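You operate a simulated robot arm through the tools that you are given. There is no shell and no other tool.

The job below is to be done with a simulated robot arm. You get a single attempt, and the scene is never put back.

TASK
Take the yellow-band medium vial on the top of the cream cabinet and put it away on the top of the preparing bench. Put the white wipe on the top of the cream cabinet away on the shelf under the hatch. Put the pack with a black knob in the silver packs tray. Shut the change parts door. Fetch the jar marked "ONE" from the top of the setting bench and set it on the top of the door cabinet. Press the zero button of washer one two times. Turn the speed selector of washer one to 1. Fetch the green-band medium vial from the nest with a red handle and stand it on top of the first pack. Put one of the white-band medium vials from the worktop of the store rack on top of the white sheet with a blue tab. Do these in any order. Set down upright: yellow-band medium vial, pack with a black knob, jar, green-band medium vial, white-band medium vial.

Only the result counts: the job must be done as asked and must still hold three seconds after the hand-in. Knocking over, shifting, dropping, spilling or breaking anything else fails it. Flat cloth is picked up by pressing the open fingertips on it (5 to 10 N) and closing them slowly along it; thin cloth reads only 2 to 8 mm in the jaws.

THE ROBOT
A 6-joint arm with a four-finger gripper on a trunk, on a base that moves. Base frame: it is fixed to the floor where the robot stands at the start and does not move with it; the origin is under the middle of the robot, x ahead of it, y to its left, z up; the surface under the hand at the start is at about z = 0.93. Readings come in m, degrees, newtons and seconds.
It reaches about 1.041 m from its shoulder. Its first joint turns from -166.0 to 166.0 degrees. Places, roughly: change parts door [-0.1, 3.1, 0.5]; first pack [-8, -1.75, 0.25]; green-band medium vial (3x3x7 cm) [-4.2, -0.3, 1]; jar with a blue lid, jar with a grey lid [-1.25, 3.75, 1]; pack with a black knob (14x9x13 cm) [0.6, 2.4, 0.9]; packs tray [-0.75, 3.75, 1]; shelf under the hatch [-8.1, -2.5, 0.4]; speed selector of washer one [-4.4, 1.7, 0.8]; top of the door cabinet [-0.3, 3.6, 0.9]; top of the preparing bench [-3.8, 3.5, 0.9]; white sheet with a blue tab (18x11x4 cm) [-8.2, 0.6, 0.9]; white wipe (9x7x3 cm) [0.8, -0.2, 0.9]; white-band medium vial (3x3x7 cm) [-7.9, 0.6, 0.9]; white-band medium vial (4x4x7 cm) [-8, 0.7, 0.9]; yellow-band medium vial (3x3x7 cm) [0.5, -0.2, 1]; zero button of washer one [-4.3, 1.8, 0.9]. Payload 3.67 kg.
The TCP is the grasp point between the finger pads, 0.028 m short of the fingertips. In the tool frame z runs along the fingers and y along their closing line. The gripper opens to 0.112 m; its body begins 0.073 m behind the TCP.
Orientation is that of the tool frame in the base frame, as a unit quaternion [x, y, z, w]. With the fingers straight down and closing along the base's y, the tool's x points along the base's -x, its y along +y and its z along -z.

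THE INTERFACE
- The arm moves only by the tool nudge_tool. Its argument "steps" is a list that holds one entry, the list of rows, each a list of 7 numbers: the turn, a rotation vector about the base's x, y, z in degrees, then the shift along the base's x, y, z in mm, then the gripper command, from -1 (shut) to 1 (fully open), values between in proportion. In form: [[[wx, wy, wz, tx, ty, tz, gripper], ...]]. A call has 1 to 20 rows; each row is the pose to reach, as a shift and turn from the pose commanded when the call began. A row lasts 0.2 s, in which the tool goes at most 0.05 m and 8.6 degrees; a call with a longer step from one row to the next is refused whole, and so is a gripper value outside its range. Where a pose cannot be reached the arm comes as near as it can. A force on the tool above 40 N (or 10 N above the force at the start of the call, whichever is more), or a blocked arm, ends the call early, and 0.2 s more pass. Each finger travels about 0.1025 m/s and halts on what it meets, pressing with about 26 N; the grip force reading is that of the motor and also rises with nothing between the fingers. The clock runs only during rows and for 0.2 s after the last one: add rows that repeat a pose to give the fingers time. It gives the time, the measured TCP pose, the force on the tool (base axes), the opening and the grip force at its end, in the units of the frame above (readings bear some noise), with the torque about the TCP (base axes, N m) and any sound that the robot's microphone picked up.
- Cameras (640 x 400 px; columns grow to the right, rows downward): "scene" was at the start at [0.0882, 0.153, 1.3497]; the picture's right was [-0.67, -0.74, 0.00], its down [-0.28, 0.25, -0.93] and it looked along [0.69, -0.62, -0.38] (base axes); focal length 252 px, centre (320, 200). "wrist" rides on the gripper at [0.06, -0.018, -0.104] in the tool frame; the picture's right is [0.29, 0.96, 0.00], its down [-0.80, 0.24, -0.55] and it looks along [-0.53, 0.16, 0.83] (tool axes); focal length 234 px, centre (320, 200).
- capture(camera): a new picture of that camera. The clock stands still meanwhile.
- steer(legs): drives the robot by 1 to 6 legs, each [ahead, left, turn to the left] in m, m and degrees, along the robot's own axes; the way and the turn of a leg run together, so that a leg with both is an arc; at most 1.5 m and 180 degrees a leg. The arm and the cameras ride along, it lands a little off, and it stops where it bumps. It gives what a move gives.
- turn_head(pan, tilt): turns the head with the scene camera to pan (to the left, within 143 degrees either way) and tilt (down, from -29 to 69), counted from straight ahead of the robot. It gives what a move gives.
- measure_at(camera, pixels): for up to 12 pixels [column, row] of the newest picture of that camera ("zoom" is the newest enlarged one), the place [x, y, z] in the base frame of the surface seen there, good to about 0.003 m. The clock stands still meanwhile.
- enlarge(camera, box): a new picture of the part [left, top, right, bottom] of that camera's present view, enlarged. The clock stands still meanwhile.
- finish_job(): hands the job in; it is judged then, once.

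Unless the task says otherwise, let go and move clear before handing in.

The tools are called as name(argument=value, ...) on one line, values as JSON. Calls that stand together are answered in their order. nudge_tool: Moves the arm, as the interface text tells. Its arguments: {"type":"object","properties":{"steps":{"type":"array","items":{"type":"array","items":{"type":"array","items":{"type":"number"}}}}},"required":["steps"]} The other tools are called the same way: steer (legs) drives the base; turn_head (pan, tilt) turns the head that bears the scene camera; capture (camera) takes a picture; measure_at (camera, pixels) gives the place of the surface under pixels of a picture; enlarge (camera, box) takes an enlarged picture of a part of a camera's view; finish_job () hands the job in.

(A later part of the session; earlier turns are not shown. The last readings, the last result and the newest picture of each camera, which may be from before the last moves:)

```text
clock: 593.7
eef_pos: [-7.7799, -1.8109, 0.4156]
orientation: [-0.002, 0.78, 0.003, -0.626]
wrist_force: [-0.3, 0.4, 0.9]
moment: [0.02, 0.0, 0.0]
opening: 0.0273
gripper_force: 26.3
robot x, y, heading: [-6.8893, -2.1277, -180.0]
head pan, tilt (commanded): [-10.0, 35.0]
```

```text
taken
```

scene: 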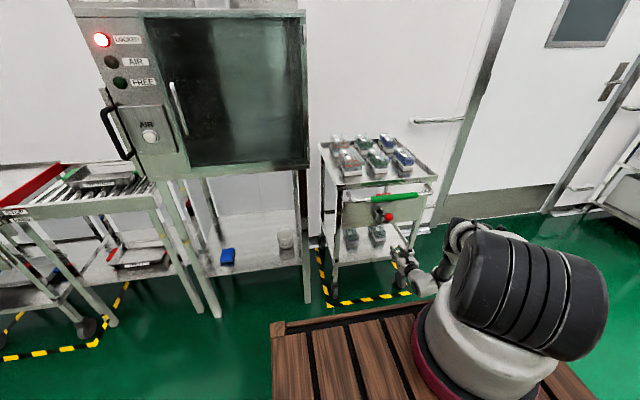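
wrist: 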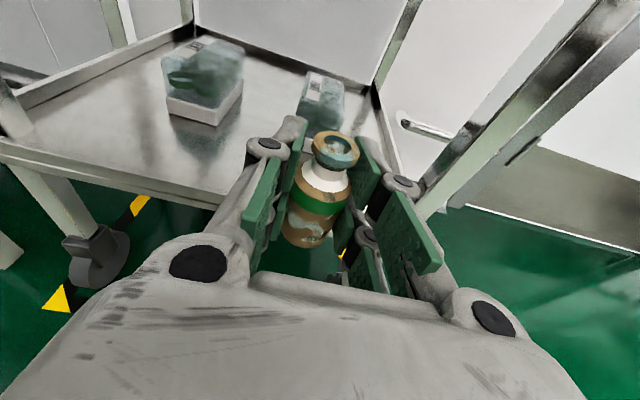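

Aligned (TCP y -1.811 vs pack -1.806). I correct 4 mm, then drive in by a further 0.11 m.

nudge_tool(steps=[[[0, 0, 0, 0, 4, 1, -1], [0, 0, 0, 0, 4, 1, -1]]])

steer(legs=[[0.11, 0, 0]])

capture(camera="wrist")

enlarge(camera="scene", box=[320, 130, 500, 310])

```text
clock: 594.3
eef_pos: [-7.7795, -1.8063, 0.4173]
orientation: [-0.002, 0.78, 0.003, -0.625]
wrist_force: [0.3, 0.2, -0.2]
moment: [-0.03, -0.04, 0.0]
opening: 0.0273
gripper_force: 26.1
robot x, y, heading: [-6.8897, -2.1306, -179.7]
head pan, tilt (commanded): [-10.0, 35.0]
```

```text
clock: 595.5
eef_pos: [-7.893, -1.8091, 0.4159]
orientation: [-0.003, 0.78, 0.003, -0.626]
wrist_force: [-1.2, 0.0, -0.6]
moment: [0.02, 0.02, 0.0]
opening: 0.027
gripper_force: 26.7
robot x, y, heading: [-7.0019, -2.1285, -179.6]
head pan, tilt (commanded): [-10.0, 35.0]
```

```text
taken
```

wrist: 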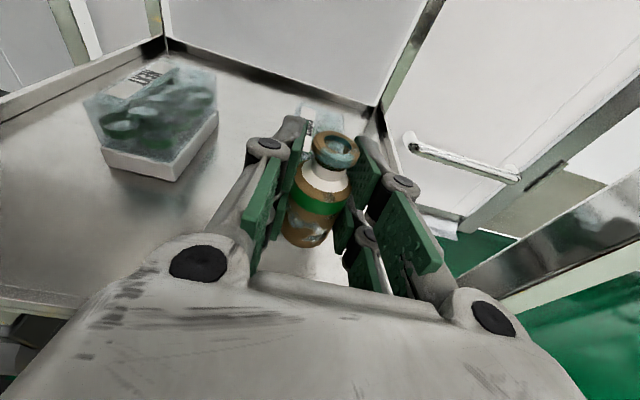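

```text
2.22 times, centred on (410, 220) of scene
```

zoom: 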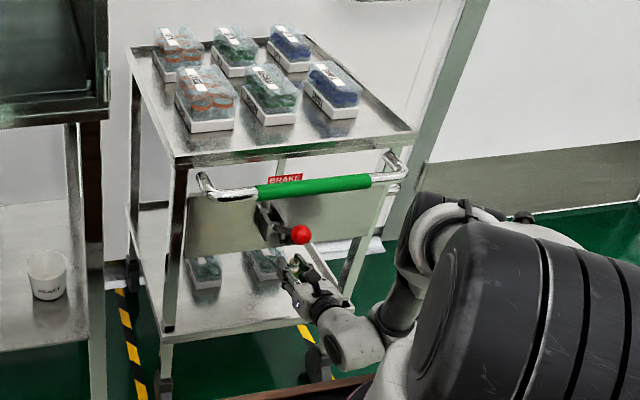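

Still well aligned. I drive 0.06 m more, then use the arm for the last part.

steer(legs=[[0.06, 0, 0]])

capture(camera="wrist")

measure_at(camera="wrist", pixels=[[320, 118], [312, 122], [305, 118], [330, 118], [340, 122], [322, 110], [345, 150], [300, 150]])

enlarge(camera="wrist", box=[230, 70, 430, 260])

```text
clock: 596.5
eef_pos: [-7.9536, -1.8111, 0.4174]
orientation: [-0.004, 0.78, 0.002, -0.626]
wrist_force: [-0.4, 0.1, -0.3]
moment: [0.01, 0.01, 0.0]
opening: 0.0271
gripper_force: 26.1
robot x, y, heading: [-7.0622, -2.1279, -179.7]
head pan, tilt (commanded): [-10.0, 35.0]
```

```text
taken
```

wrist: 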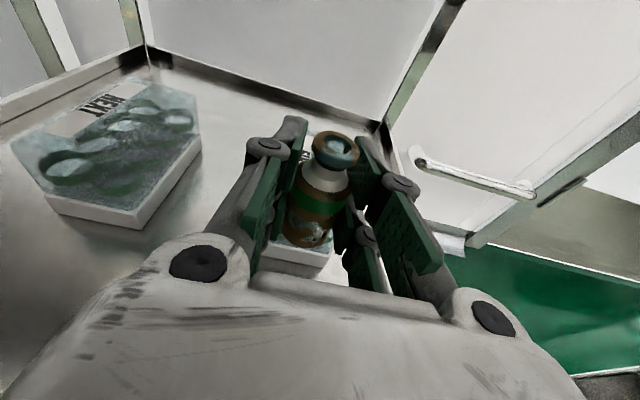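

```text
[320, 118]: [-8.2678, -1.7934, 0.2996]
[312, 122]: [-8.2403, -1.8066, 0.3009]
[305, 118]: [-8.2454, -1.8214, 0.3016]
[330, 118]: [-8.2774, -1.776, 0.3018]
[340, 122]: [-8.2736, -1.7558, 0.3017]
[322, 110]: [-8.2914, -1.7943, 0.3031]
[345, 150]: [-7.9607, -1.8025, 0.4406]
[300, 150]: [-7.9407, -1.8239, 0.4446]
```

```text
2.11 times, centred on (330, 165) of wrist
```

zoom: 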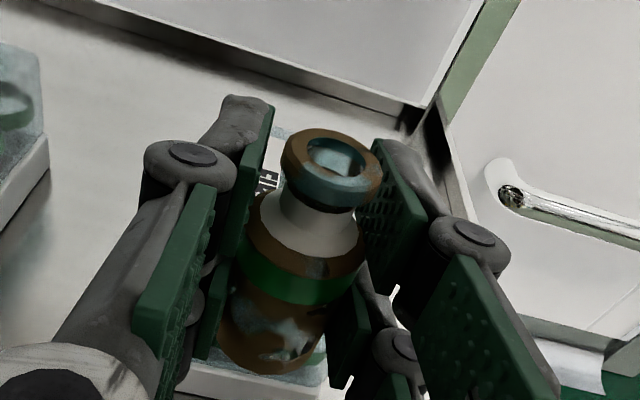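

The vial is just over the pack's front. I move it 56 mm further with the arm.

nudge_tool(steps=[[[0, 0, 0, -15, 2, 0, -1], [0, 0, 0, -30, 4, 0, -1], [0, 0, 0, -45, 4, 0, -1], [0, 0, 0, -58, 4, 0, -1], [0, 0, 0, -58, 4, 0, -1]]])

enlarge(camera="wrist", box=[230, 90, 430, 280])

enlarge(camera="scene", box=[330, 170, 470, 290])

```text
clock: 597.7
eef_pos: [-8.0091, -1.8067, 0.423]
orientation: [-0.003, 0.781, 0.003, -0.625]
wrist_force: [-0.4, -0.1, -0.8]
moment: [0.03, -0.01, -0.01]
opening: 0.0272
gripper_force: 25.6
out of reach, approached as far as the arm can: row 4, 5
robot x, y, heading: [-7.0625, -2.1298, -179.7]
head pan, tilt (commanded): [-10.0, 35.0]
```

```text
2.11 times, centred on (330, 185) of wrist
```

zoom: 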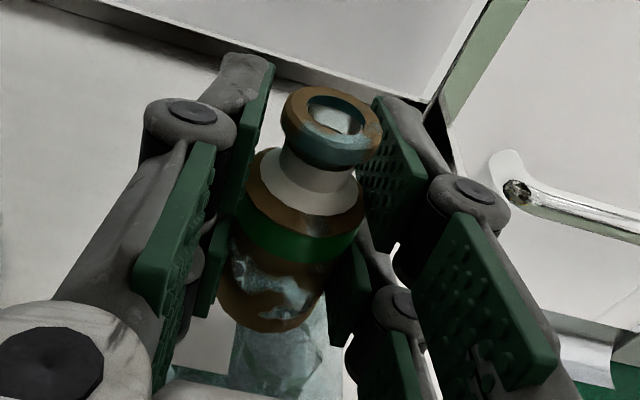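

```text
3.33 times, centred on (400, 230) of scene
```

zoom: 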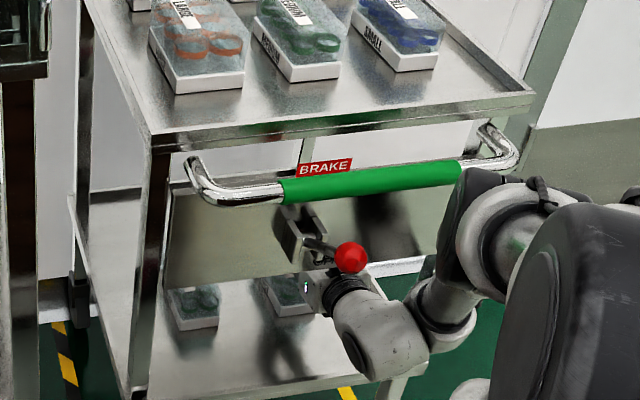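

The arm is at its reach limit and its elbow looks close to the cart's handle. I measure both.

measure_at(camera="zoom", pixels=[[470, 215], [480, 240], [465, 190], [450, 195], [440, 180], [495, 150], [440, 290], [420, 300], [350, 257], [520, 200], [380, 330], [400, 320]])

```text
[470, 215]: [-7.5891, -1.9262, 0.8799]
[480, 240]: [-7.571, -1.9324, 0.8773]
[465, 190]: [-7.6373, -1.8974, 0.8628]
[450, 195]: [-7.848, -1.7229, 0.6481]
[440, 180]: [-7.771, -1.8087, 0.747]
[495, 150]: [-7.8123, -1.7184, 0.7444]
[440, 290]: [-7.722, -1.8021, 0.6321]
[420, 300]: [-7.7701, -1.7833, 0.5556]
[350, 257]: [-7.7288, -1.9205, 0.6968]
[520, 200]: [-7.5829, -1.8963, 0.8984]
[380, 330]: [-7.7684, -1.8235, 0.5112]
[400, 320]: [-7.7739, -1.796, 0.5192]
```

Elbow and forearm are 9 cm or more from the handle. I pull the tool back 45 mm and move the base 0.045 m ahead to gain reach.

nudge_tool(steps=[[[0, 0, 0, 15, 0, -2, -1], [0, 0, 0, 30, 0, -4, -1], [0, 0, 0, 45, 0, -5, -1], [0, 0, 0, 45, 0, -5, -1]]])

steer(legs=[[0.045, 0, 0]])

enlarge(camera="wrist", box=[230, 90, 430, 280])

enlarge(camera="scene", box=[330, 170, 470, 290])

```text
clock: 598.7
eef_pos: [-7.9632, -1.8083, 0.4184]
orientation: [-0.004, 0.78, 0.002, -0.626]
wrist_force: [0.2, 0.3, 0.4]
moment: [0.0, 0.01, 0.01]
opening: 0.0275
gripper_force: 26.1
robot x, y, heading: [-7.062, -2.1325, -179.5]
head pan, tilt (commanded): [-10.0, 35.0]
```

```text
clock: 599.6
eef_pos: [-8.0101, -1.8102, 0.4179]
orientation: [-0.004, 0.78, 0.002, -0.625]
wrist_force: [-0.4, 0.1, 0.4]
moment: [0.01, -0.02, 0.03]
opening: 0.0273
gripper_force: 26.2
robot x, y, heading: [-7.1056, -2.1324, -179.7]
head pan, tilt (commanded): [-10.0, 35.0]
```

```text
2.11 times, centred on (330, 185) of wrist
```

zoom: 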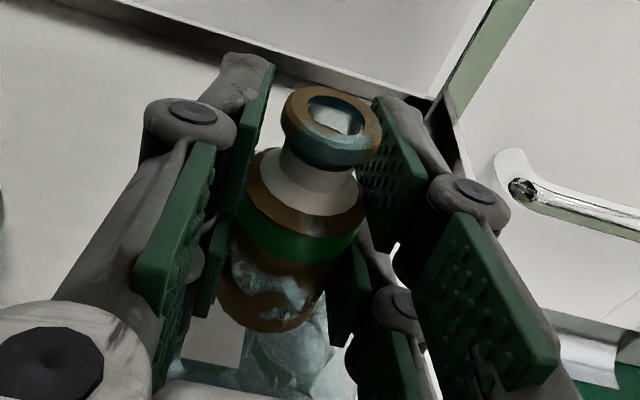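

```text
3.33 times, centred on (400, 230) of scene
```

zoom: 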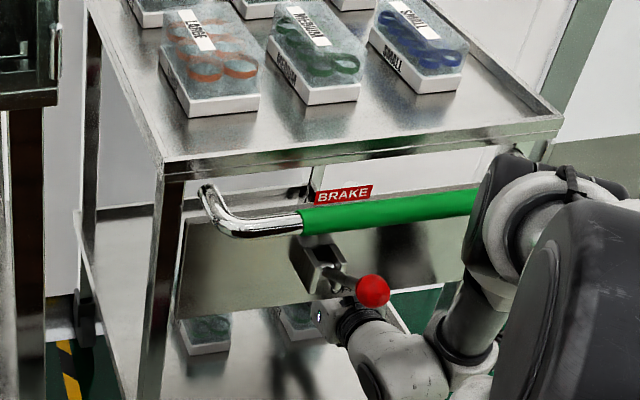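

In place over the pack (TCP (-8.010,-1.810,0.418)). I lower slowly until the vial touches.

nudge_tool(steps=[[[0, 0, 0, 0, 3, -3, -1], [0, 0, 0, 0, 3, -5, -1], [0, 0, 0, 0, 3, -7, -1], [0, 0, 0, 0, 3, -9, -1], [0, 0, 0, 0, 3, -9, -1]]])

```text
clock: 600.8
eef_pos: [-8.0103, -1.8061, 0.4089]
orientation: [-0.004, 0.78, 0.002, -0.626]
wrist_force: [0.8, -0.1, -0.5]
moment: [-0.03, 0.01, 0.03]
opening: 0.0272
gripper_force: 26.0
robot x, y, heading: [-7.1086, -2.1287, -179.6]
head pan, tilt (commanded): [-10.0, 35.0]
```

nudge_tool(steps=[[[0, 0, 0, 0, 0, -1, -1], [0, 0, 0, 0, 0, -2, -1], [0, 0, 0, 0, 0, -2, -1]]])

```text
clock: 601.6
eef_pos: [-8.0097, -1.8076, 0.4072]
orientation: [-0.003, 0.78, 0.003, -0.626]
wrist_force: [-1.0, 0.2, -0.7]
moment: [-0.02, -0.02, 0.02]
opening: 0.0273
gripper_force: 25.9
robot x, y, heading: [-7.1129, -2.1278, -179.6]
head pan, tilt (commanded): [-10.0, 35.0]
```

nudge_tool(steps=[[[0, 0, 0, 0, 0, -1, -1], [0, 0, 0, 0, 0, -2, -1], [0, 0, 0, 0, 0, -2, -1]]])

enlarge(camera="wrist", box=[230, 90, 430, 280])

```text
clock: 602.4
eef_pos: [-8.011, -1.8075, 0.4063]
orientation: [-0.003, 0.78, 0.003, -0.625]
wrist_force: [0.4, 0.2, 0.2]
moment: [0.0, 0.02, -0.03]
opening: 0.0273
gripper_force: 25.6
robot x, y, heading: [-7.1107, -2.1293, -179.5]
head pan, tilt (commanded): [-10.0, 35.0]
```

```text
2.11 times, centred on (330, 185) of wrist
```

zoom: 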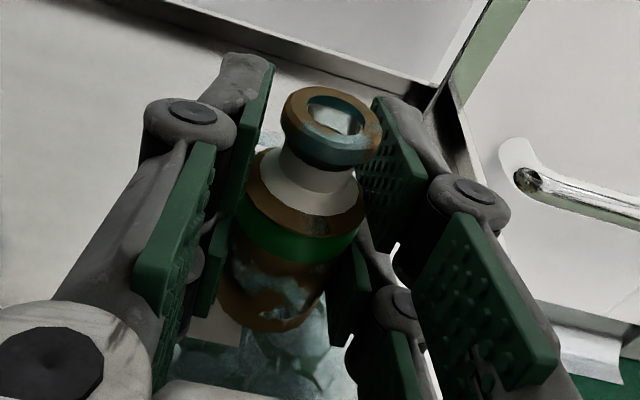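

nudge_tool(steps=[[[0, 0, 0, 0, 0, -1, -1], [0, 0, 0, 0, 0, -1, -1], [0, 0, 0, 0, 0, -2, -1], [0, 0, 0, 0, 0, -2, -1]]])

```text
clock: 603.4
eef_pos: [-8.0098, -1.8071, 0.4067]
orientation: [-0.003, 0.78, 0.003, -0.626]
wrist_force: [-0.2, 0.2, 0.1]
moment: [0.0, -0.01, 0.02]
opening: 0.0269
gripper_force: 26.0
out of reach, approached as far as the arm can: row 1, 2, 3, 4
robot x, y, heading: [-7.1085, -2.1287, -179.6]
head pan, tilt (commanded): [-10.0, 35.0]
```

The arm can't go lower from here. I raise 4 mm, pull back 20 mm, move the base 0.02 m closer and try again.

nudge_tool(steps=[[[0, 0, 0, 0, 0, 4, -1], [0, 0, 0, 10, 0, 5, -1], [0, 0, 0, 20, 0, 5, -1], [0, 0, 0, 22, 0, 5, -1], [0, 0, 0, 22, 0, 5, -1]]])

steer(legs=[[0.025, 0, -0.3]])

nudge_tool(steps=[[[0, 0, 0, 0, 0, -2, -1], [0, 0, 0, 0, 0, -4, -1], [0, 0, 0, 0, 0, -4, -1]]])

```text
clock: 604.6
eef_pos: [-7.9864, -1.8055, 0.412]
orientation: [-0.003, 0.78, 0.003, -0.626]
wrist_force: [-0.6, -0.2, -0.4]
moment: [0.02, -0.02, -0.02]
opening: 0.0272
gripper_force: 25.8
robot x, y, heading: [-7.1134, -2.1298, -179.5]
head pan, tilt (commanded): [-10.0, 35.0]
```

```text
clock: 605.4
eef_pos: [-8.0113, -1.8008, 0.4115]
orientation: [-0.002, 0.78, 0.003, -0.626]
wrist_force: [0.5, 1.1, 0.1]
moment: [-0.01, -0.02, 0.03]
opening: 0.0271
gripper_force: 25.8
robot x, y, heading: [-7.1311, -2.1284, -180.0]
head pan, tilt (commanded): [-10.0, 35.0]
```

```text
clock: 606.2
eef_pos: [-8.0099, -1.8017, 0.4089]
orientation: [-0.002, 0.78, 0.003, -0.625]
wrist_force: [1.1, 0.8, -0.7]
moment: [0.01, 0.0, -0.01]
opening: 0.0269
gripper_force: 25.2
robot x, y, heading: [-7.1327, -2.1296, -179.9]
head pan, tilt (commanded): [-10.0, 35.0]
```

nudge_tool(steps=[[[0, 0, 0, 0, -4, 0, -1], [0, 0, 0, 0, -4, -1, -1], [0, 0, 0, 0, -4, -2, -1], [0, 0, 0, 0, -4, -3, -1], [0, 0, 0, 0, -4, -3, -1]]])

```text
clock: 607.4
eef_pos: [-8.0121, -1.806, 0.406]
orientation: [-0.003, 0.78, 0.003, -0.626]
wrist_force: [-1.0, -2.0, 8.5]
moment: [-0.08, 0.05, -0.02]
opening: 0.027
gripper_force: 25.6
robot x, y, heading: [-7.135, -2.1307, -180.0]
head pan, tilt (commanded): [-10.0, 35.0]
```

Contact (8.5 N). I ease 1 mm, open slowly, and withdraw straight back with the arm.

nudge_tool(steps=[[[0, 0, 0, 0, 0, 0.7, -1], [0, 0, 0, 0, 0, 0.7, -0.6], [0, 0, 0, 0, 0, 0.7, -0.4], [0, 0, 0, 0, 0, 0.7, -0.2], [0, 0, 0, 0, 0, 0.7, 0], [0, 0, 0, 0, 0, 0.7, 0.15], [0, 0, 0, 0, 0, 0.7, 0.15]]])

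enlarge(camera="wrist", box=[230, 90, 430, 280])

```text
clock: 609.0
eef_pos: [-8.0107, -1.8076, 0.4048]
orientation: [-0.003, 0.779, 0.003, -0.626]
wrist_force: [0.5, -1.6, 0.4]
moment: [0.02, -0.01, -0.01]
opening: 0.0644
gripper_force: 0.1
robot x, y, heading: [-7.1339, -2.1275, -179.6]
head pan, tilt (commanded): [-10.0, 35.0]
```

```text
2.11 times, centred on (330, 185) of wrist
```

zoom: 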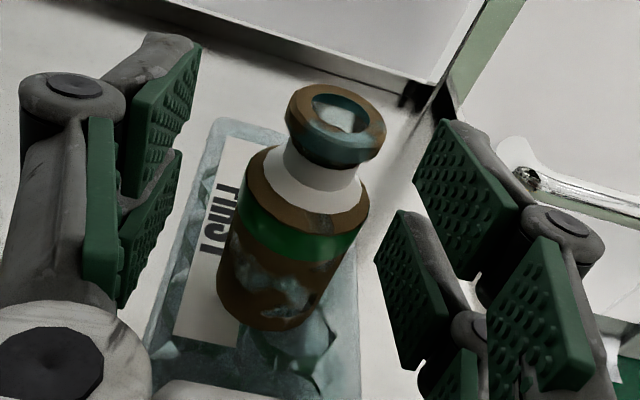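

The vial stands on the FIRST pack, upright. I withdraw the tool straight back, first by arm, then with the base.

nudge_tool(steps=[[[0, 0, 0, 15, 1, 1, 0.15], [0, 0, 0, 35, 1, 2, 0.15], [0, 0, 0, 60, 1, 3, 0.15], [0, 0, 0, 85, 1, 5, 0.15], [0, 0, 0, 85, 1, 5, 0.15]]])

steer(legs=[[-0.35, 0, 0]])

capture(camera="scene")

enlarge(camera="scene", box=[310, 150, 430, 270])

capture(camera="wrist")

```text
clock: 610.2
eef_pos: [-7.9241, -1.805, 0.41]
orientation: [-0.002, 0.78, 0.003, -0.626]
wrist_force: [-1.2, 0.7, -0.3]
moment: [-0.01, 0.01, -0.01]
opening: 0.0643
gripper_force: 0.1
robot x, y, heading: [-7.1359, -2.1282, -179.9]
head pan, tilt (commanded): [-10.0, 35.0]
```

```text
clock: 612.5
eef_pos: [-7.5707, -1.7919, 0.4098]
orientation: [0.006, 0.78, 0.01, -0.626]
wrist_force: [0.0, 0.6, -0.7]
moment: [-0.01, -0.02, 0.01]
opening: 0.0644
gripper_force: 0.0
robot x, y, heading: [-6.7877, -2.1344, 178.9]
head pan, tilt (commanded): [-10.0, 35.0]
```

```text
taken
```

scene: 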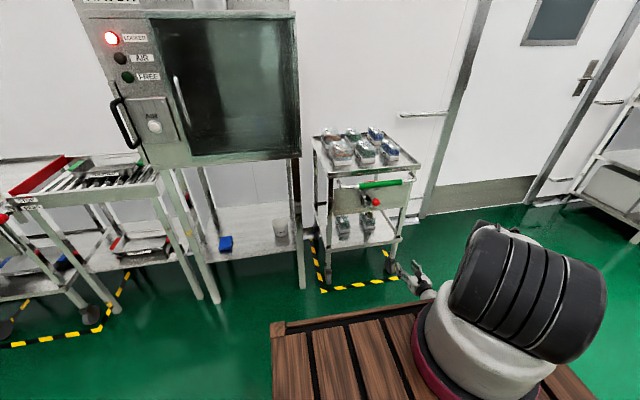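

```text
3.33 times, centred on (370, 210) of scene
```

zoom: 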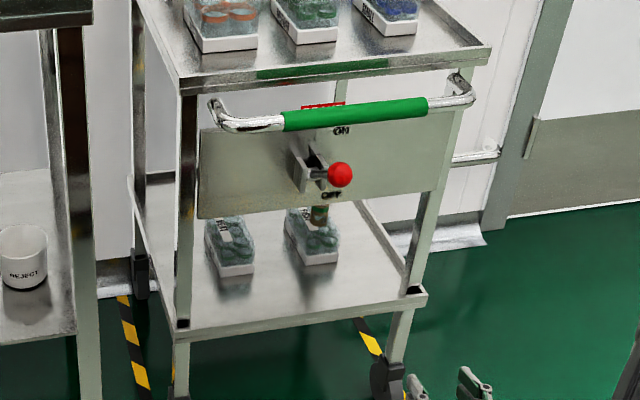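

```text
taken
```

wrist: 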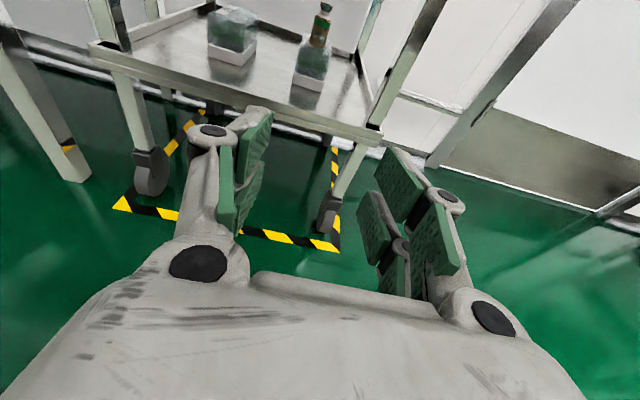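

The green-band vial stands on the FIRST pack. Now I measure the hatch and the shelf beneath it for the wipe.

measure_at(camera="scene", pixels=[[160, 168], [220, 160], [290, 155], [220, 150], [250, 250], [220, 258], [285, 245], [225, 243], [280, 230], [200, 275], [300, 265], [240, 215]])

enlarge(camera="scene", box=[140, 130, 320, 310])

```text
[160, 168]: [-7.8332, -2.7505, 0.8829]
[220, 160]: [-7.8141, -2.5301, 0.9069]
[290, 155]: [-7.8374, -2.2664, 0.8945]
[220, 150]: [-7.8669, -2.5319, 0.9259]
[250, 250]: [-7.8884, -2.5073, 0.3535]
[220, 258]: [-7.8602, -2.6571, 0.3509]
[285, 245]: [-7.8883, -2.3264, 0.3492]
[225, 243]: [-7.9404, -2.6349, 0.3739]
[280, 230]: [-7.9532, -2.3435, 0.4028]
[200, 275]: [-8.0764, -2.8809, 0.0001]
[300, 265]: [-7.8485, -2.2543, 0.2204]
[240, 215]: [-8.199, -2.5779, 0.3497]
```

```text
2.22 times, centred on (230, 220) of scene
```

zoom: 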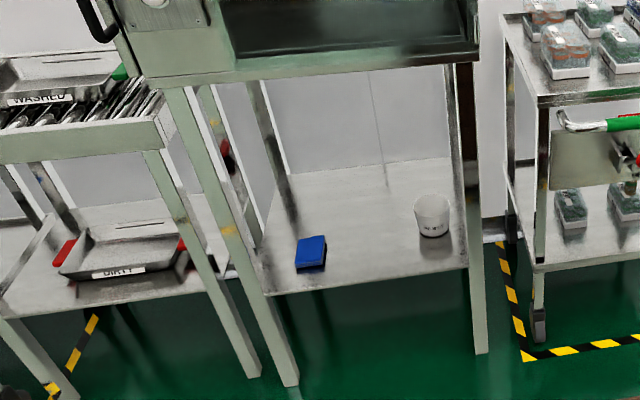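

The shelf has 0.53 m of height under the hatch, so a vertical tool can serve it. I raise the level tool first.

nudge_tool(steps=[[[0, 0, 0, 5, 5, 30, 0], [0, 0, 0, 12, 10, 75, 0], [0, 0, 0, 20, 15, 120, 0], [0, 0, 0, 28, 20, 165, 0], [0, 0, 0, 36, 25, 210, 0], [0, 0, 0, 44, 30, 255, 0], [0, 0, 0, 49, 35, 300, 0], [0, 0, 0, 49, 40, 345, 0], [0, 0, 0, 49, 45, 390, 0], [0, 0, 0, 49, 50, 435, 0], [0, 0, 0, 49, 55, 480, 0], [0, 0, 0, 49, 60, 525, 0], [0, 0, 0, 49, 64, 570, 0], [0, 0, 0, 49, 68, 610, 0], [0, 0, 0, 49, 68, 640, 0], [0, 0, 0, 49, 68, 640, 0]]])

steer(legs=[[-0.4, 0, 0]])

```text
clock: 615.9
eef_pos: [-7.5221, -1.725, 1.0507]
orientation: [0.007, 0.78, 0.01, -0.626]
wrist_force: [-0.4, 0.0, 0.0]
moment: [0.0, -0.04, 0.02]
opening: 0.0561
gripper_force: 0.1
robot x, y, heading: [-6.7873, -2.1356, 179.0]
head pan, tilt (commanded): [-10.0, 35.0]
```

```text
clock: 618.3
eef_pos: [-7.1256, -1.7271, 1.0506]
orientation: [0.01, 0.78, 0.013, -0.626]
wrist_force: [-0.4, -0.1, -0.2]
moment: [0.0, 0.0, 0.02]
opening: 0.0561
gripper_force: 0.0
robot x, y, heading: [-6.3945, -2.1411, 178.6]
head pan, tilt (commanded): [-10.0, 35.0]
```

Now the reverse roll (rotated for this heading) to bring the tool back to vertical.

nudge_tool(steps=[[[4.31, -4.31, 5.33, 5.2, -17, -17.9, 0], [8.62, -8.62, 10.66, 13.3, -32.1, -36.7, 0], [12.93, -12.93, 15.99, 24.2, -45, -55.9, 0], [17.24, -17.24, 21.32, 37.5, -55.2, -75.1, 0], [21.55, -21.55, 26.65, 53.2, -62.7, -93.8, 0], [25.86, -25.86, 31.98, 70.7, -67.3, -111.8, 0], [30.16, -30.16, 37.31, 89.9, -68.8, -128.5, 0], [34.47, -34.47, 42.64, 110.3, -67.3, -143.8, 0], [38.78, -38.78, 47.97, 131.4, -62.8, -157.3, 0], [43.09, -43.09, 53.3, 153, -55.3, -168.7, 0], [47.4, -47.4, 58.63, 174.5, -45.1, -177.8, 0], [51.7, -51.7, 63.96, 195.5, -32.3, -184.5, 0], [56, -56, 69.3, 215.7, -17.2, -188.5, 0], [60.3, -60.3, 74.55, 234.5, 0, -189.9, 0], [60.3, -60.3, 74.55, 234.5, 0, -189.9, 0]]])

```text
clock: 621.5
eef_pos: [-6.8886, -1.725, 0.8599]
orientation: [0.708, -0.706, -0.013, 0.009]
wrist_force: [-0.7, -1.4, 0.0]
moment: [-0.03, -0.02, -0.02]
opening: 0.0561
gripper_force: 0.0
robot x, y, heading: [-6.3963, -2.1447, 178.4]
head pan, tilt (commanded): [-10.0, 35.0]
```

Vertical again. I turn the tool back by +90° and bring it to the travel pose, then look along the way east.

nudge_tool(steps=[[[0.1, -0.1, 8, 0, -22, 32, 0], [0.2, -0.3, 16, 0, -44, 64, 0], [0.3, -0.4, 24, 0, -66, 96, 0], [0.4, -0.6, 32, -2, -88, 128, 0], [0.5, -0.7, 40, -3, -110, 160, 0], [0.6, -0.9, 48, -4, -132, 192, 0], [0.7, -1, 56, -5, -154, 224, 0], [0.8, -1.2, 64, -6, -176, 256, 0], [0.9, -1.3, 72, -7, -198, 288, 0], [1, -1.5, 80, -8, -220, 320, 0], [1.1, -1.6, 88, -8, -240, 340, 0], [1.1, -1.6, 90, -8, -240, 340, 0], [1.1, -1.6, 90, -8, -240, 340, 0]]])

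turn_head(pan=140, tilt=15)

capture(camera="scene")

```text
clock: 624.3
eef_pos: [-6.8955, -1.9698, 1.2005]
orientation: [1.0, 0.001, -0.001, 0.002]
wrist_force: [-0.3, 0.4, -1.0]
moment: [0.01, -0.02, 0.01]
opening: 0.056
gripper_force: 0.0
robot x, y, heading: [-6.3939, -2.1432, 178.3]
head pan, tilt (commanded): [-10.0, 35.0]
```

```text
clock: 626.7
eef_pos: [-6.8965, -1.9694, 1.1995]
orientation: [1.0, 0.001, -0.001, 0.002]
wrist_force: [0.0, -0.4, -0.2]
moment: [-0.04, 0.01, 0.0]
opening: 0.0561
gripper_force: 0.0
robot x, y, heading: [-6.3952, -2.1426, 178.3]
head pan, tilt (commanded): [140.0, 15.0]
```

```text
taken
```

scene: 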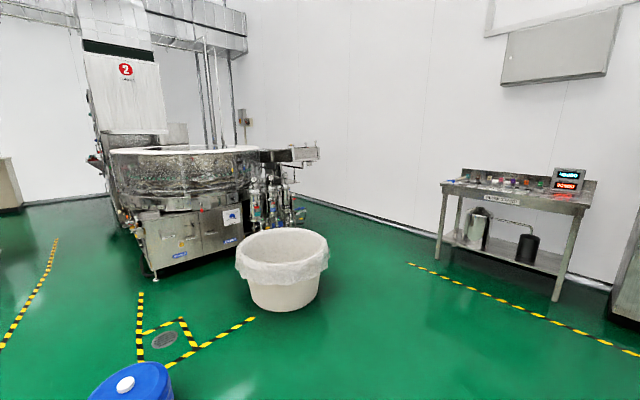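

I turn around and drive back east along y≈-1.85, past the column, to the cream cabinet.

steer(legs=[[0, -0.3, 1.7], [0, 0, -90], [0, 0, -90]])

turn_head(pan=0, tilt=15)

capture(camera="scene")

```text
clock: 636.4
eef_pos: [-5.8912, -2.0216, 1.201]
orientation: [-0.002, 1.0, 0.002, 0.001]
wrist_force: [0.1, -1.1, 0.7]
moment: [-0.04, -0.01, 0.02]
opening: 0.0561
gripper_force: 0.1
robot x, y, heading: [-6.3938, -1.8498, -1.5]
head pan, tilt (commanded): [140.0, 15.0]
```

```text
clock: 638.6
eef_pos: [-5.8902, -2.0217, 1.1992]
orientation: [-0.001, 1.0, 0.001, 0.001]
wrist_force: [-0.7, 0.3, -0.1]
moment: [-0.01, 0.02, 0.01]
opening: 0.0559
gripper_force: 0.1
robot x, y, heading: [-6.3937, -1.8463, -1.8]
head pan, tilt (commanded): [0.0, 15.0]
```

```text
taken
```

scene: 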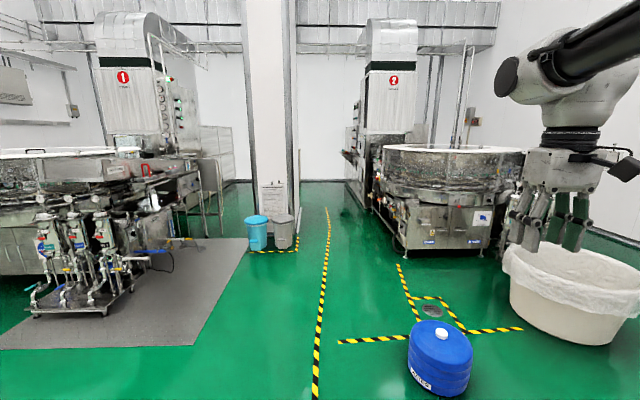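

The lane along the yellow line is free. I drive east in legs, keeping left of the blue drum.

steer(legs=[[1.4, 0.12, 1.8], [1.4, 0, 0], [1.3, 0, 0]])

capture(camera="scene")

```text
clock: 658.2
eef_pos: [-1.8087, -1.811, 1.2005]
orientation: [-0.028, 1.0, 0.001, 0.001]
wrist_force: [-0.5, 0.5, -0.4]
moment: [0.03, 0.0, 0.02]
opening: 0.056
gripper_force: 0.1
robot x, y, heading: [-2.3177, -1.665, 1.4]
head pan, tilt (commanded): [0.0, 15.0]
```

```text
taken
```

scene: 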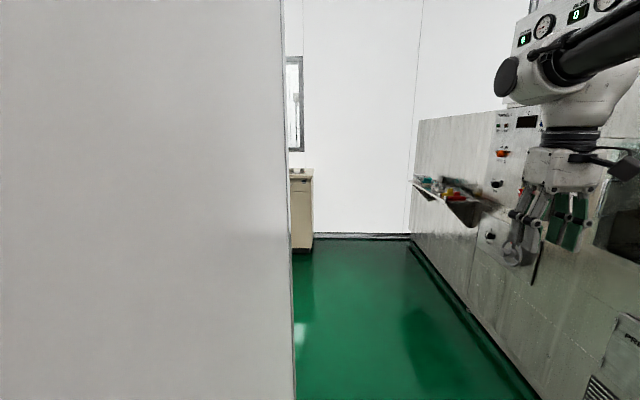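

I keep clear of the column on my left, then come around it to the cabinet.

steer(legs=[[1.35, -0.2, -1.4], [0, 1.4, 0]])

turn_head(pan=-5, tilt=20)

capture(camera="scene")

```text
clock: 671.6
eef_pos: [-0.4627, -0.611, 1.2003]
orientation: [-0.022, 1.0, 0.002, 0.001]
wrist_force: [-0.1, 0.9, 0.0]
moment: [0.0, -0.01, 0.01]
opening: 0.0561
gripper_force: 0.0
robot x, y, heading: [-0.9715, -0.4605, 0.8]
head pan, tilt (commanded): [0.0, 15.0]
```

```text
clock: 672.2
eef_pos: [-0.4639, -0.6117, 1.2002]
orientation: [-0.024, 1.0, 0.003, 0.001]
wrist_force: [-0.2, -0.8, -0.2]
moment: [0.01, -0.02, 0.04]
opening: 0.056
gripper_force: 0.1
robot x, y, heading: [-0.9722, -0.46, 0.9]
head pan, tilt (commanded): [-5.0, 20.0]
```

```text
taken
```

scene: 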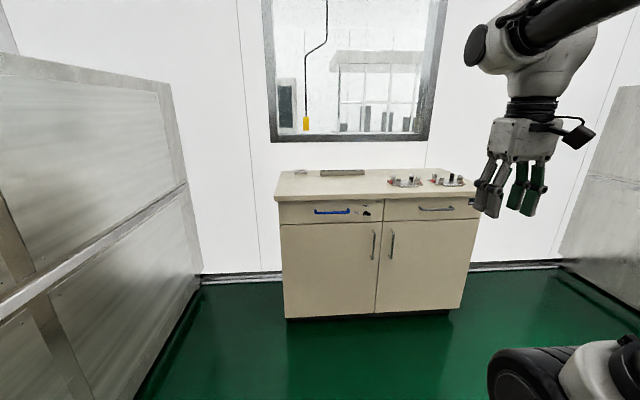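

The wipe is at (300,172) on the cabinet. I drive up to the cabinet.

steer(legs=[[0.8, 0.25, -0.9]])

turn_head(pan=-5, tilt=30)

capture(camera="scene")

enlarge(camera="scene", box=[240, 120, 400, 220])

```text
clock: 676.7
eef_pos: [0.3271, -0.339, 1.2006]
orientation: [-0.025, 1.0, 0.002, 0.001]
wrist_force: [0.5, -0.4, -0.5]
moment: [0.0, 0.0, 0.01]
opening: 0.0562
gripper_force: 0.0
robot x, y, heading: [-0.1829, -0.1903, 1.2]
head pan, tilt (commanded): [-5.0, 20.0]
```

```text
clock: 677.4
eef_pos: [0.3271, -0.3401, 1.201]
orientation: [-0.024, 1.0, 0.002, 0.001]
wrist_force: [0.6, -0.2, -0.1]
moment: [-0.03, 0.0, -0.01]
opening: 0.056
gripper_force: 0.0
robot x, y, heading: [-0.1835, -0.1873, 1.2]
head pan, tilt (commanded): [-5.0, 30.0]
```

```text
taken
```

scene: 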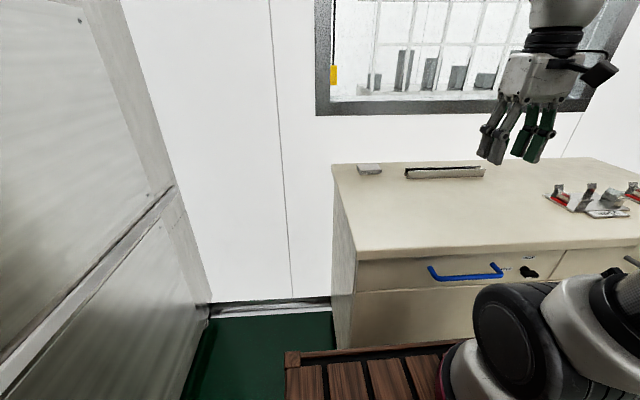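

```text
4.00 times, centred on (320, 170) of scene
```

zoom: 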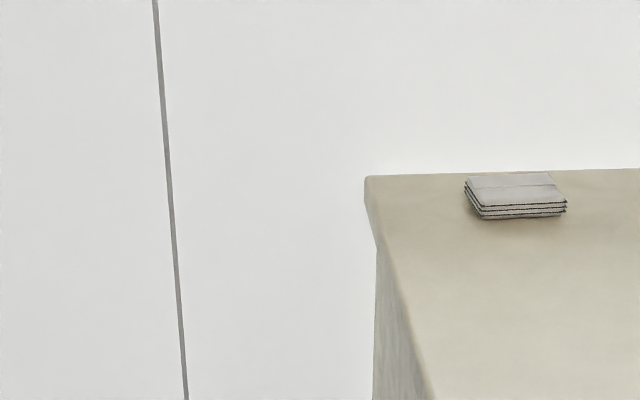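

I move the tool above the wipe with open fingers and look with the wrist camera.

nudge_tool(steps=[[[0, 0, 0, 45, 10, 0, 1], [0, 0, 0, 90, 20, 0, 1], [0, 0, 0, 135, 30, 0, 1], [0, 0, 0, 180, 40, 0, 1], [0, 0, 0, 225, 50, 0, 1], [0, 0, 0, 270, 60, 0, 1], [0, 0, 0, 315, 70, 0, 1], [0, 0, 0, 360, 80, 0, 1], [0, 0, 0, 405, 90, -20, 1], [0, 0, 0, 450, 100, -50, 1], [0, 0, 0, 490, 105, -80, 1], [0, 0, 0, 490, 105, -80, 1]]])

capture(camera="wrist")

enlarge(camera="wrist", box=[240, 60, 400, 180])

```text
refused: row 9 steps farther than a row can; nothing moved
```

```text
taken
```

wrist: 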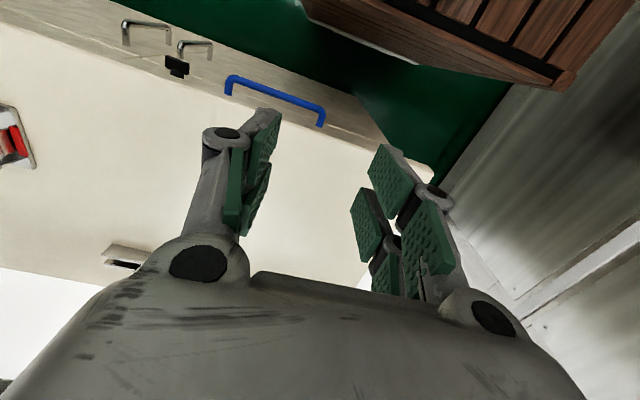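

```text
3.33 times, centred on (320, 120) of wrist
```

zoom: 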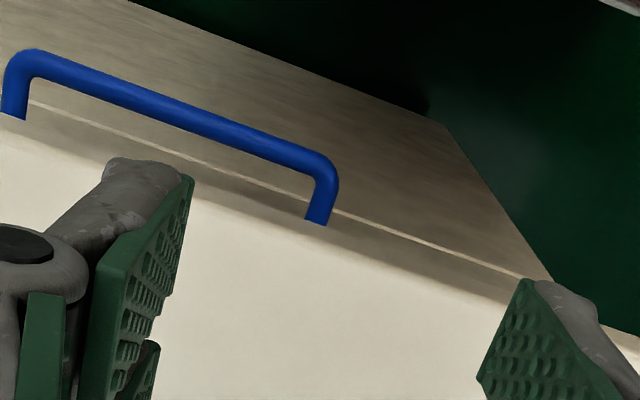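

One step was too long; I repeat with smaller steps.

nudge_tool(steps=[[[0, 0, 0, 42, 9, 0, 1], [0, 0, 0, 84, 18, 0, 1], [0, 0, 0, 126, 27, 0, 1], [0, 0, 0, 168, 36, 0, 1], [0, 0, 0, 210, 45, 0, 1], [0, 0, 0, 252, 54, 0, 1], [0, 0, 0, 294, 63, 0, 1], [0, 0, 0, 336, 72, 0, 1], [0, 0, 0, 378, 81, 0, 1], [0, 0, 0, 420, 90, 0, 1], [0, 0, 0, 455, 98, -15, 1], [0, 0, 0, 485, 105, -40, 1], [0, 0, 0, 490, 105, -80, 1], [0, 0, 0, 490, 105, -80, 1]]])

capture(camera="wrist")

enlarge(camera="wrist", box=[240, 60, 400, 180])

```text
clock: 680.4
eef_pos: [0.8204, -0.2318, 1.1282]
orientation: [-0.024, 1.0, 0.002, 0.001]
wrist_force: [-0.7, 0.2, 0.4]
moment: [-0.04, -0.03, 0.03]
opening: 0.1118
gripper_force: 0.0
out of reach, approached as far as the arm can: row 12, 13
robot x, y, heading: [-0.18, -0.1884, 1.3]
head pan, tilt (commanded): [-5.0, 30.0]
```

```text
taken
```

wrist: 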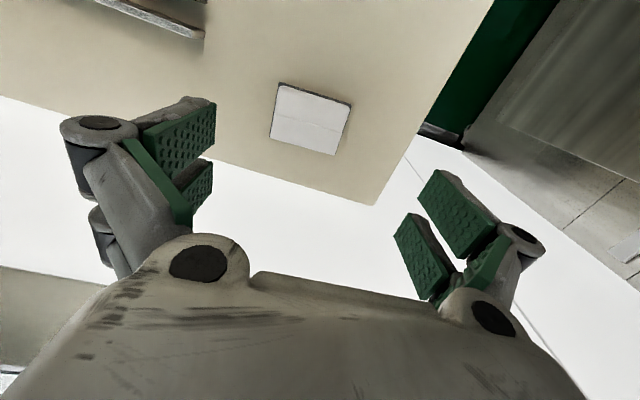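

```text
3.33 times, centred on (320, 120) of wrist
```

zoom: 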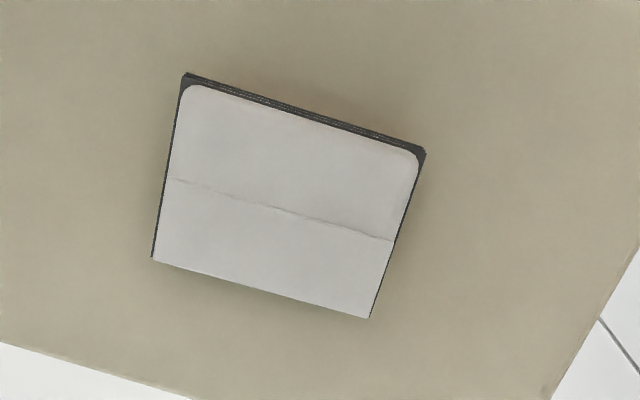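

The wipe is a folded stack, about 9.3 cm (y) by 7 cm (x). The arm is near its reach limit, so I drive 0.1 m closer and measure the wipe.

measure_at(camera="zoom", pixels=[[190, 95], [410, 160], [158, 250], [365, 310], [285, 205], [290, 130], [270, 280], [100, 150], [300, 360]])

steer(legs=[[0.1, 0, -1.2]])

capture(camera="wrist")

```text
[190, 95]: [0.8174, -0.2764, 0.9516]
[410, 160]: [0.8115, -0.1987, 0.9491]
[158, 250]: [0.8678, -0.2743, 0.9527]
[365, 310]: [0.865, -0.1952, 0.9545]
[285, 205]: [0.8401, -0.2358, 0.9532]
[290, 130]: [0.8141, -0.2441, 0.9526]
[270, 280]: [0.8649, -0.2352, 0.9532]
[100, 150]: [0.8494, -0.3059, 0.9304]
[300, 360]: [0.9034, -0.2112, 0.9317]
```

```text
clock: 681.5
eef_pos: [0.9201, -0.2507, 1.1283]
orientation: [-0.013, 1.0, 0.001, 0.0]
wrist_force: [-0.9, 0.2, 0.2]
moment: [-0.05, 0.02, -0.02]
opening: 0.1122
gripper_force: 0.0
robot x, y, heading: [-0.082, -0.1858, -0.2]
head pan, tilt (commanded): [-5.0, 30.0]
```

```text
taken
```

wrist: 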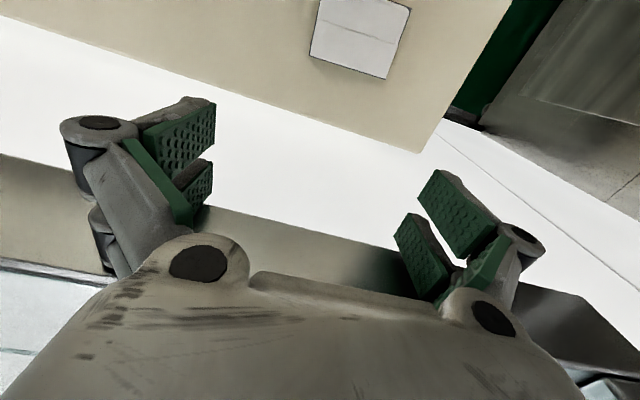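

The wipe's centre is (0.839,-0.236), top z 0.953. I bring the tool back over it (it was carried toward the wall by the drive).

nudge_tool(steps=[[[0, 0, 0, -40, 7, 0, 1], [0, 0, 0, -81, 15, 0, 1], [0, 0, 0, -81, 15, -30, 1], [0, 0, 0, -81, 15, -60, 1], [0, 0, 0, -81, 15, -60, 1]]])

capture(camera="wrist")

enlarge(camera="scene", box=[320, 80, 480, 200])

```text
clock: 682.7
eef_pos: [0.8372, -0.2336, 1.0696]
orientation: [-0.013, 1.0, 0.002, 0.0]
wrist_force: [-0.7, 0.5, 0.1]
moment: [-0.01, -0.02, 0.0]
opening: 0.1118
gripper_force: 0.1
robot x, y, heading: [-0.0803, -0.1901, -0.0]
head pan, tilt (commanded): [-5.0, 30.0]
```

```text
taken
```

wrist: 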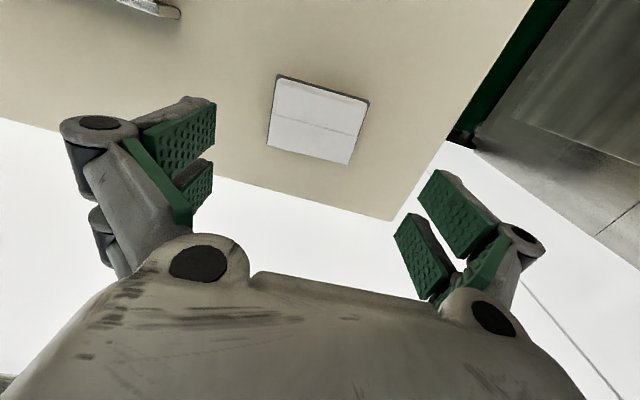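

```text
3.33 times, centred on (400, 140) of scene
```

zoom: 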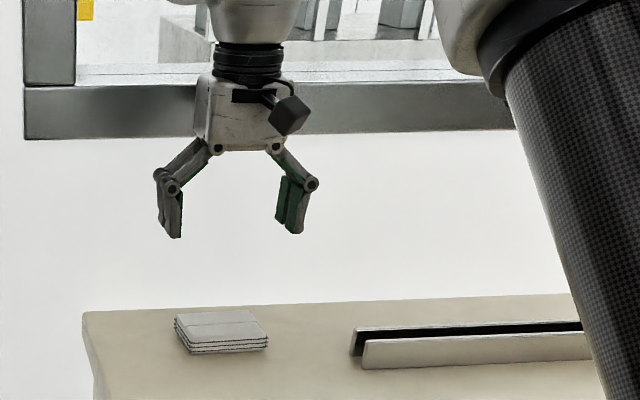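

The wipe is centred under the open fingers. I descend around it and close from its sides.

nudge_tool(steps=[[[0, 0, 0, 2, -2, -40, 1], [0, 0, 0, 2, -2, -75, 1], [0, 0, 0, 2, -2, -95, 1], [0, 0, 0, 2, -2, -105, 1], [0, 0, 0, 2, -2, -108, 1], [0, 0, 0, 2, -2, -108, 1]]])

enlarge(camera="scene", box=[320, 100, 480, 200])

```text
clock: 684.1
eef_pos: [0.841, -0.2381, 0.9606]
orientation: [-0.013, 1.0, 0.002, 0.0]
wrist_force: [-0.4, -0.1, -0.2]
moment: [0.01, 0.03, 0.01]
opening: 0.112
gripper_force: 0.1
robot x, y, heading: [-0.0824, -0.1926, 0.0]
head pan, tilt (commanded): [-5.0, 30.0]
```

```text
4.00 times, centred on (400, 150) of scene
```

zoom: 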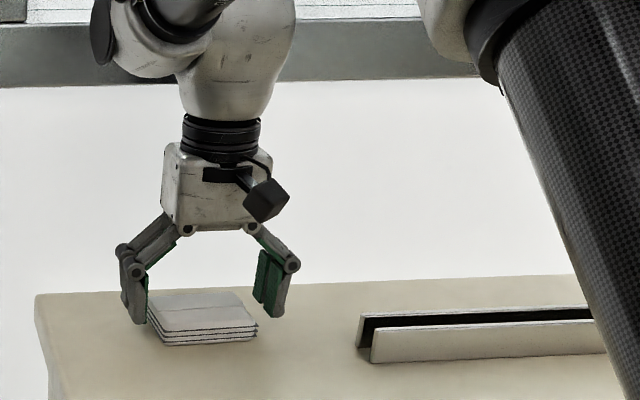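

The fingertips are still above the table. I lower 6 mm more and close gently.

nudge_tool(steps=[[[0, 0, 0, 0, 1, -3, 1], [0, 0, 0, 0, 1, -6, 1], [0, 0, 0, 0, 1, -6, 1], [0, 0, 0, 0, 1, -6, 0.85], [0, 0, 0, 0, 1, -6, 0.7], [0, 0, 0, 0, 1, -6, 0.6], [0, 0, 0, 0, 1, -6, 0.5], [0, 0, 0, 0, 1, -6, 0.4], [0, 0, 0, 0, 1, -6, 0.4]]])

enlarge(camera="scene", box=[320, 100, 480, 200])

capture(camera="wrist")

```text
clock: 686.1
eef_pos: [0.8414, -0.236, 0.9556]
orientation: [-0.013, 1.0, 0.002, 0.001]
wrist_force: [0.7, -0.1, 5.7]
moment: [-0.04, 0.06, 0.05]
opening: 0.0842
gripper_force: 25.6
robot x, y, heading: [-0.0843, -0.1877, -0.3]
head pan, tilt (commanded): [-5.0, 30.0]
```

```text
4.00 times, centred on (400, 150) of scene
```

zoom: 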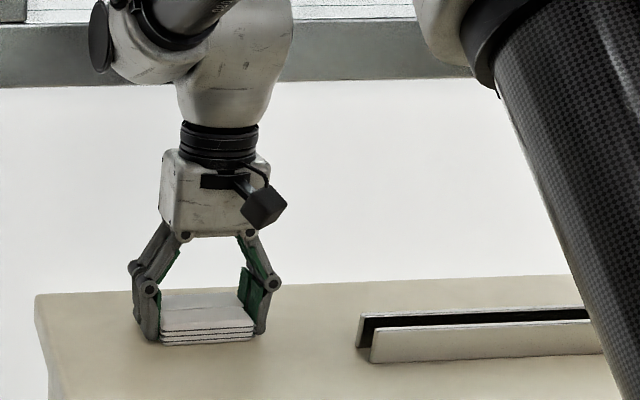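

```text
taken
```

wrist: 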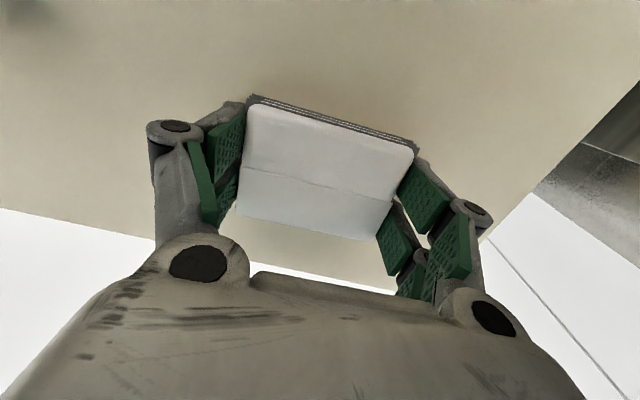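

The wipe is held firmly at 0.084 m. I lift it.

nudge_tool(steps=[[[0, 0, 0, 0, 0, 5, 0.2], [0, 0, 0, 0, 0, 15, 0.2], [0, 0, 0, 0, 0, 35, 0.2], [0, 0, 0, 0, 0, 65, 0.2], [0, 0, 0, 0, 0, 100, 0.2], [0, 0, 0, 0, 0, 100, 0.2]]])

enlarge(camera="scene", box=[320, 60, 480, 200])

capture(camera="wrist")

```text
clock: 687.5
eef_pos: [0.8395, -0.2381, 1.0544]
orientation: [-0.014, 1.0, 0.001, 0.0]
wrist_force: [0.0, -0.7, 0.5]
moment: [-0.04, -0.01, -0.02]
opening: 0.084
gripper_force: 26.2
robot x, y, heading: [-0.0832, -0.1869, -0.1]
head pan, tilt (commanded): [-5.0, 30.0]
```

```text
2.86 times, centred on (400, 130) of scene
```

zoom: 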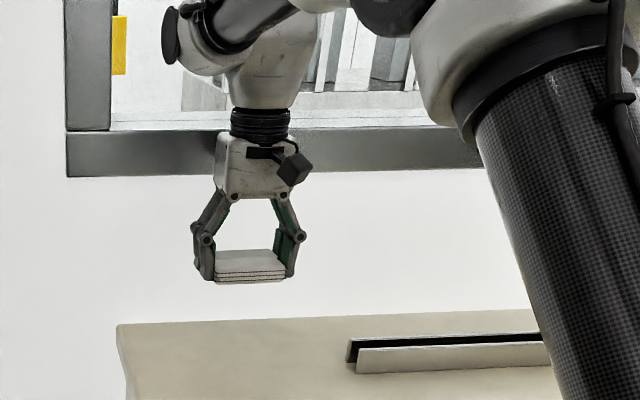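

```text
taken
```

wrist: 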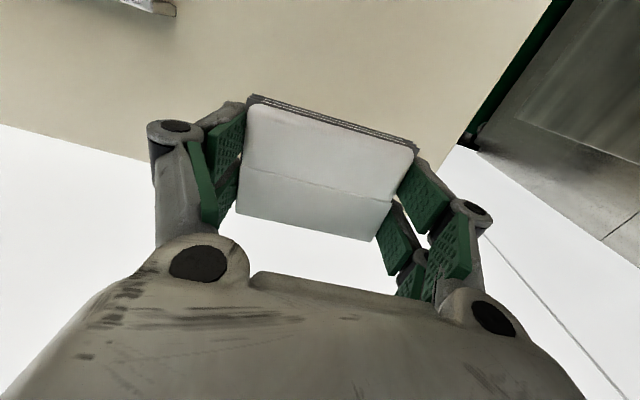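

The wipe is lifted as a block. I retract the arm and drive back west.

nudge_tool(steps=[[[0, 0, 0, -35, -5, 30, 0.2], [0, 0, 0, -70, -15, 60, 0.2], [0, 0, 0, -110, -28, 85, 0.2], [0, 0, 0, -150, -40, 105, 0.2], [0, 0, 0, -190, -53, 120, 0.2], [0, 0, 0, -230, -66, 135, 0.2], [0, 0, 0, -272, -80, 146, 0.2], [0, 0, 0, -314, -94, 146, 0.2], [0, 0, 0, -356, -108, 146, 0.2], [0, 0, 0, -395, -120, 146, 0.2], [0, 0, 0, -422, -129, 146, 0.2], [0, 0, 0, -422, -129, 146, 0.2]]])

steer(legs=[[-0.85, -0.3, 0], [0, 0, -90], [0, 0, -90]])

capture(camera="wrist")

```text
clock: 690.1
eef_pos: [0.4183, -0.366, 1.2041]
orientation: [-0.014, 1.0, 0.002, 0.0]
wrist_force: [-0.8, 0.1, 0.8]
moment: [0.01, 0.0, 0.06]
opening: 0.084
gripper_force: 26.3
robot x, y, heading: [-0.082, -0.1883, -0.3]
head pan, tilt (commanded): [-5.0, 30.0]
```

```text
clock: 702.4
eef_pos: [-1.4205, -0.3472, 1.2047]
orientation: [0.999, 0.036, 0.0, 0.001]
wrist_force: [-0.3, -0.8, 1.0]
moment: [-0.02, 0.02, -0.02]
opening: 0.0839
gripper_force: 25.6
robot x, y, heading: [-0.9164, -0.5026, -177.4]
head pan, tilt (commanded): [-5.0, 30.0]
```

```text
taken
```

wrist: 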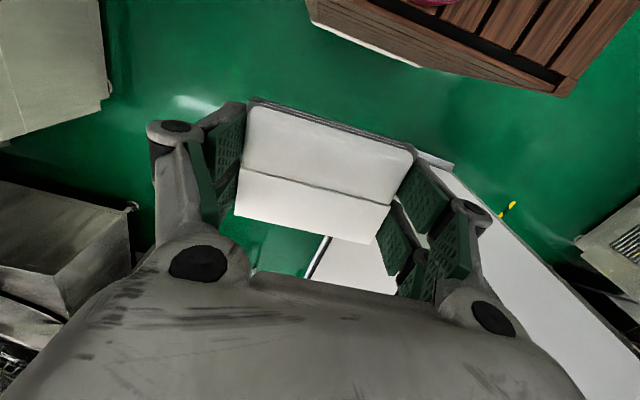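

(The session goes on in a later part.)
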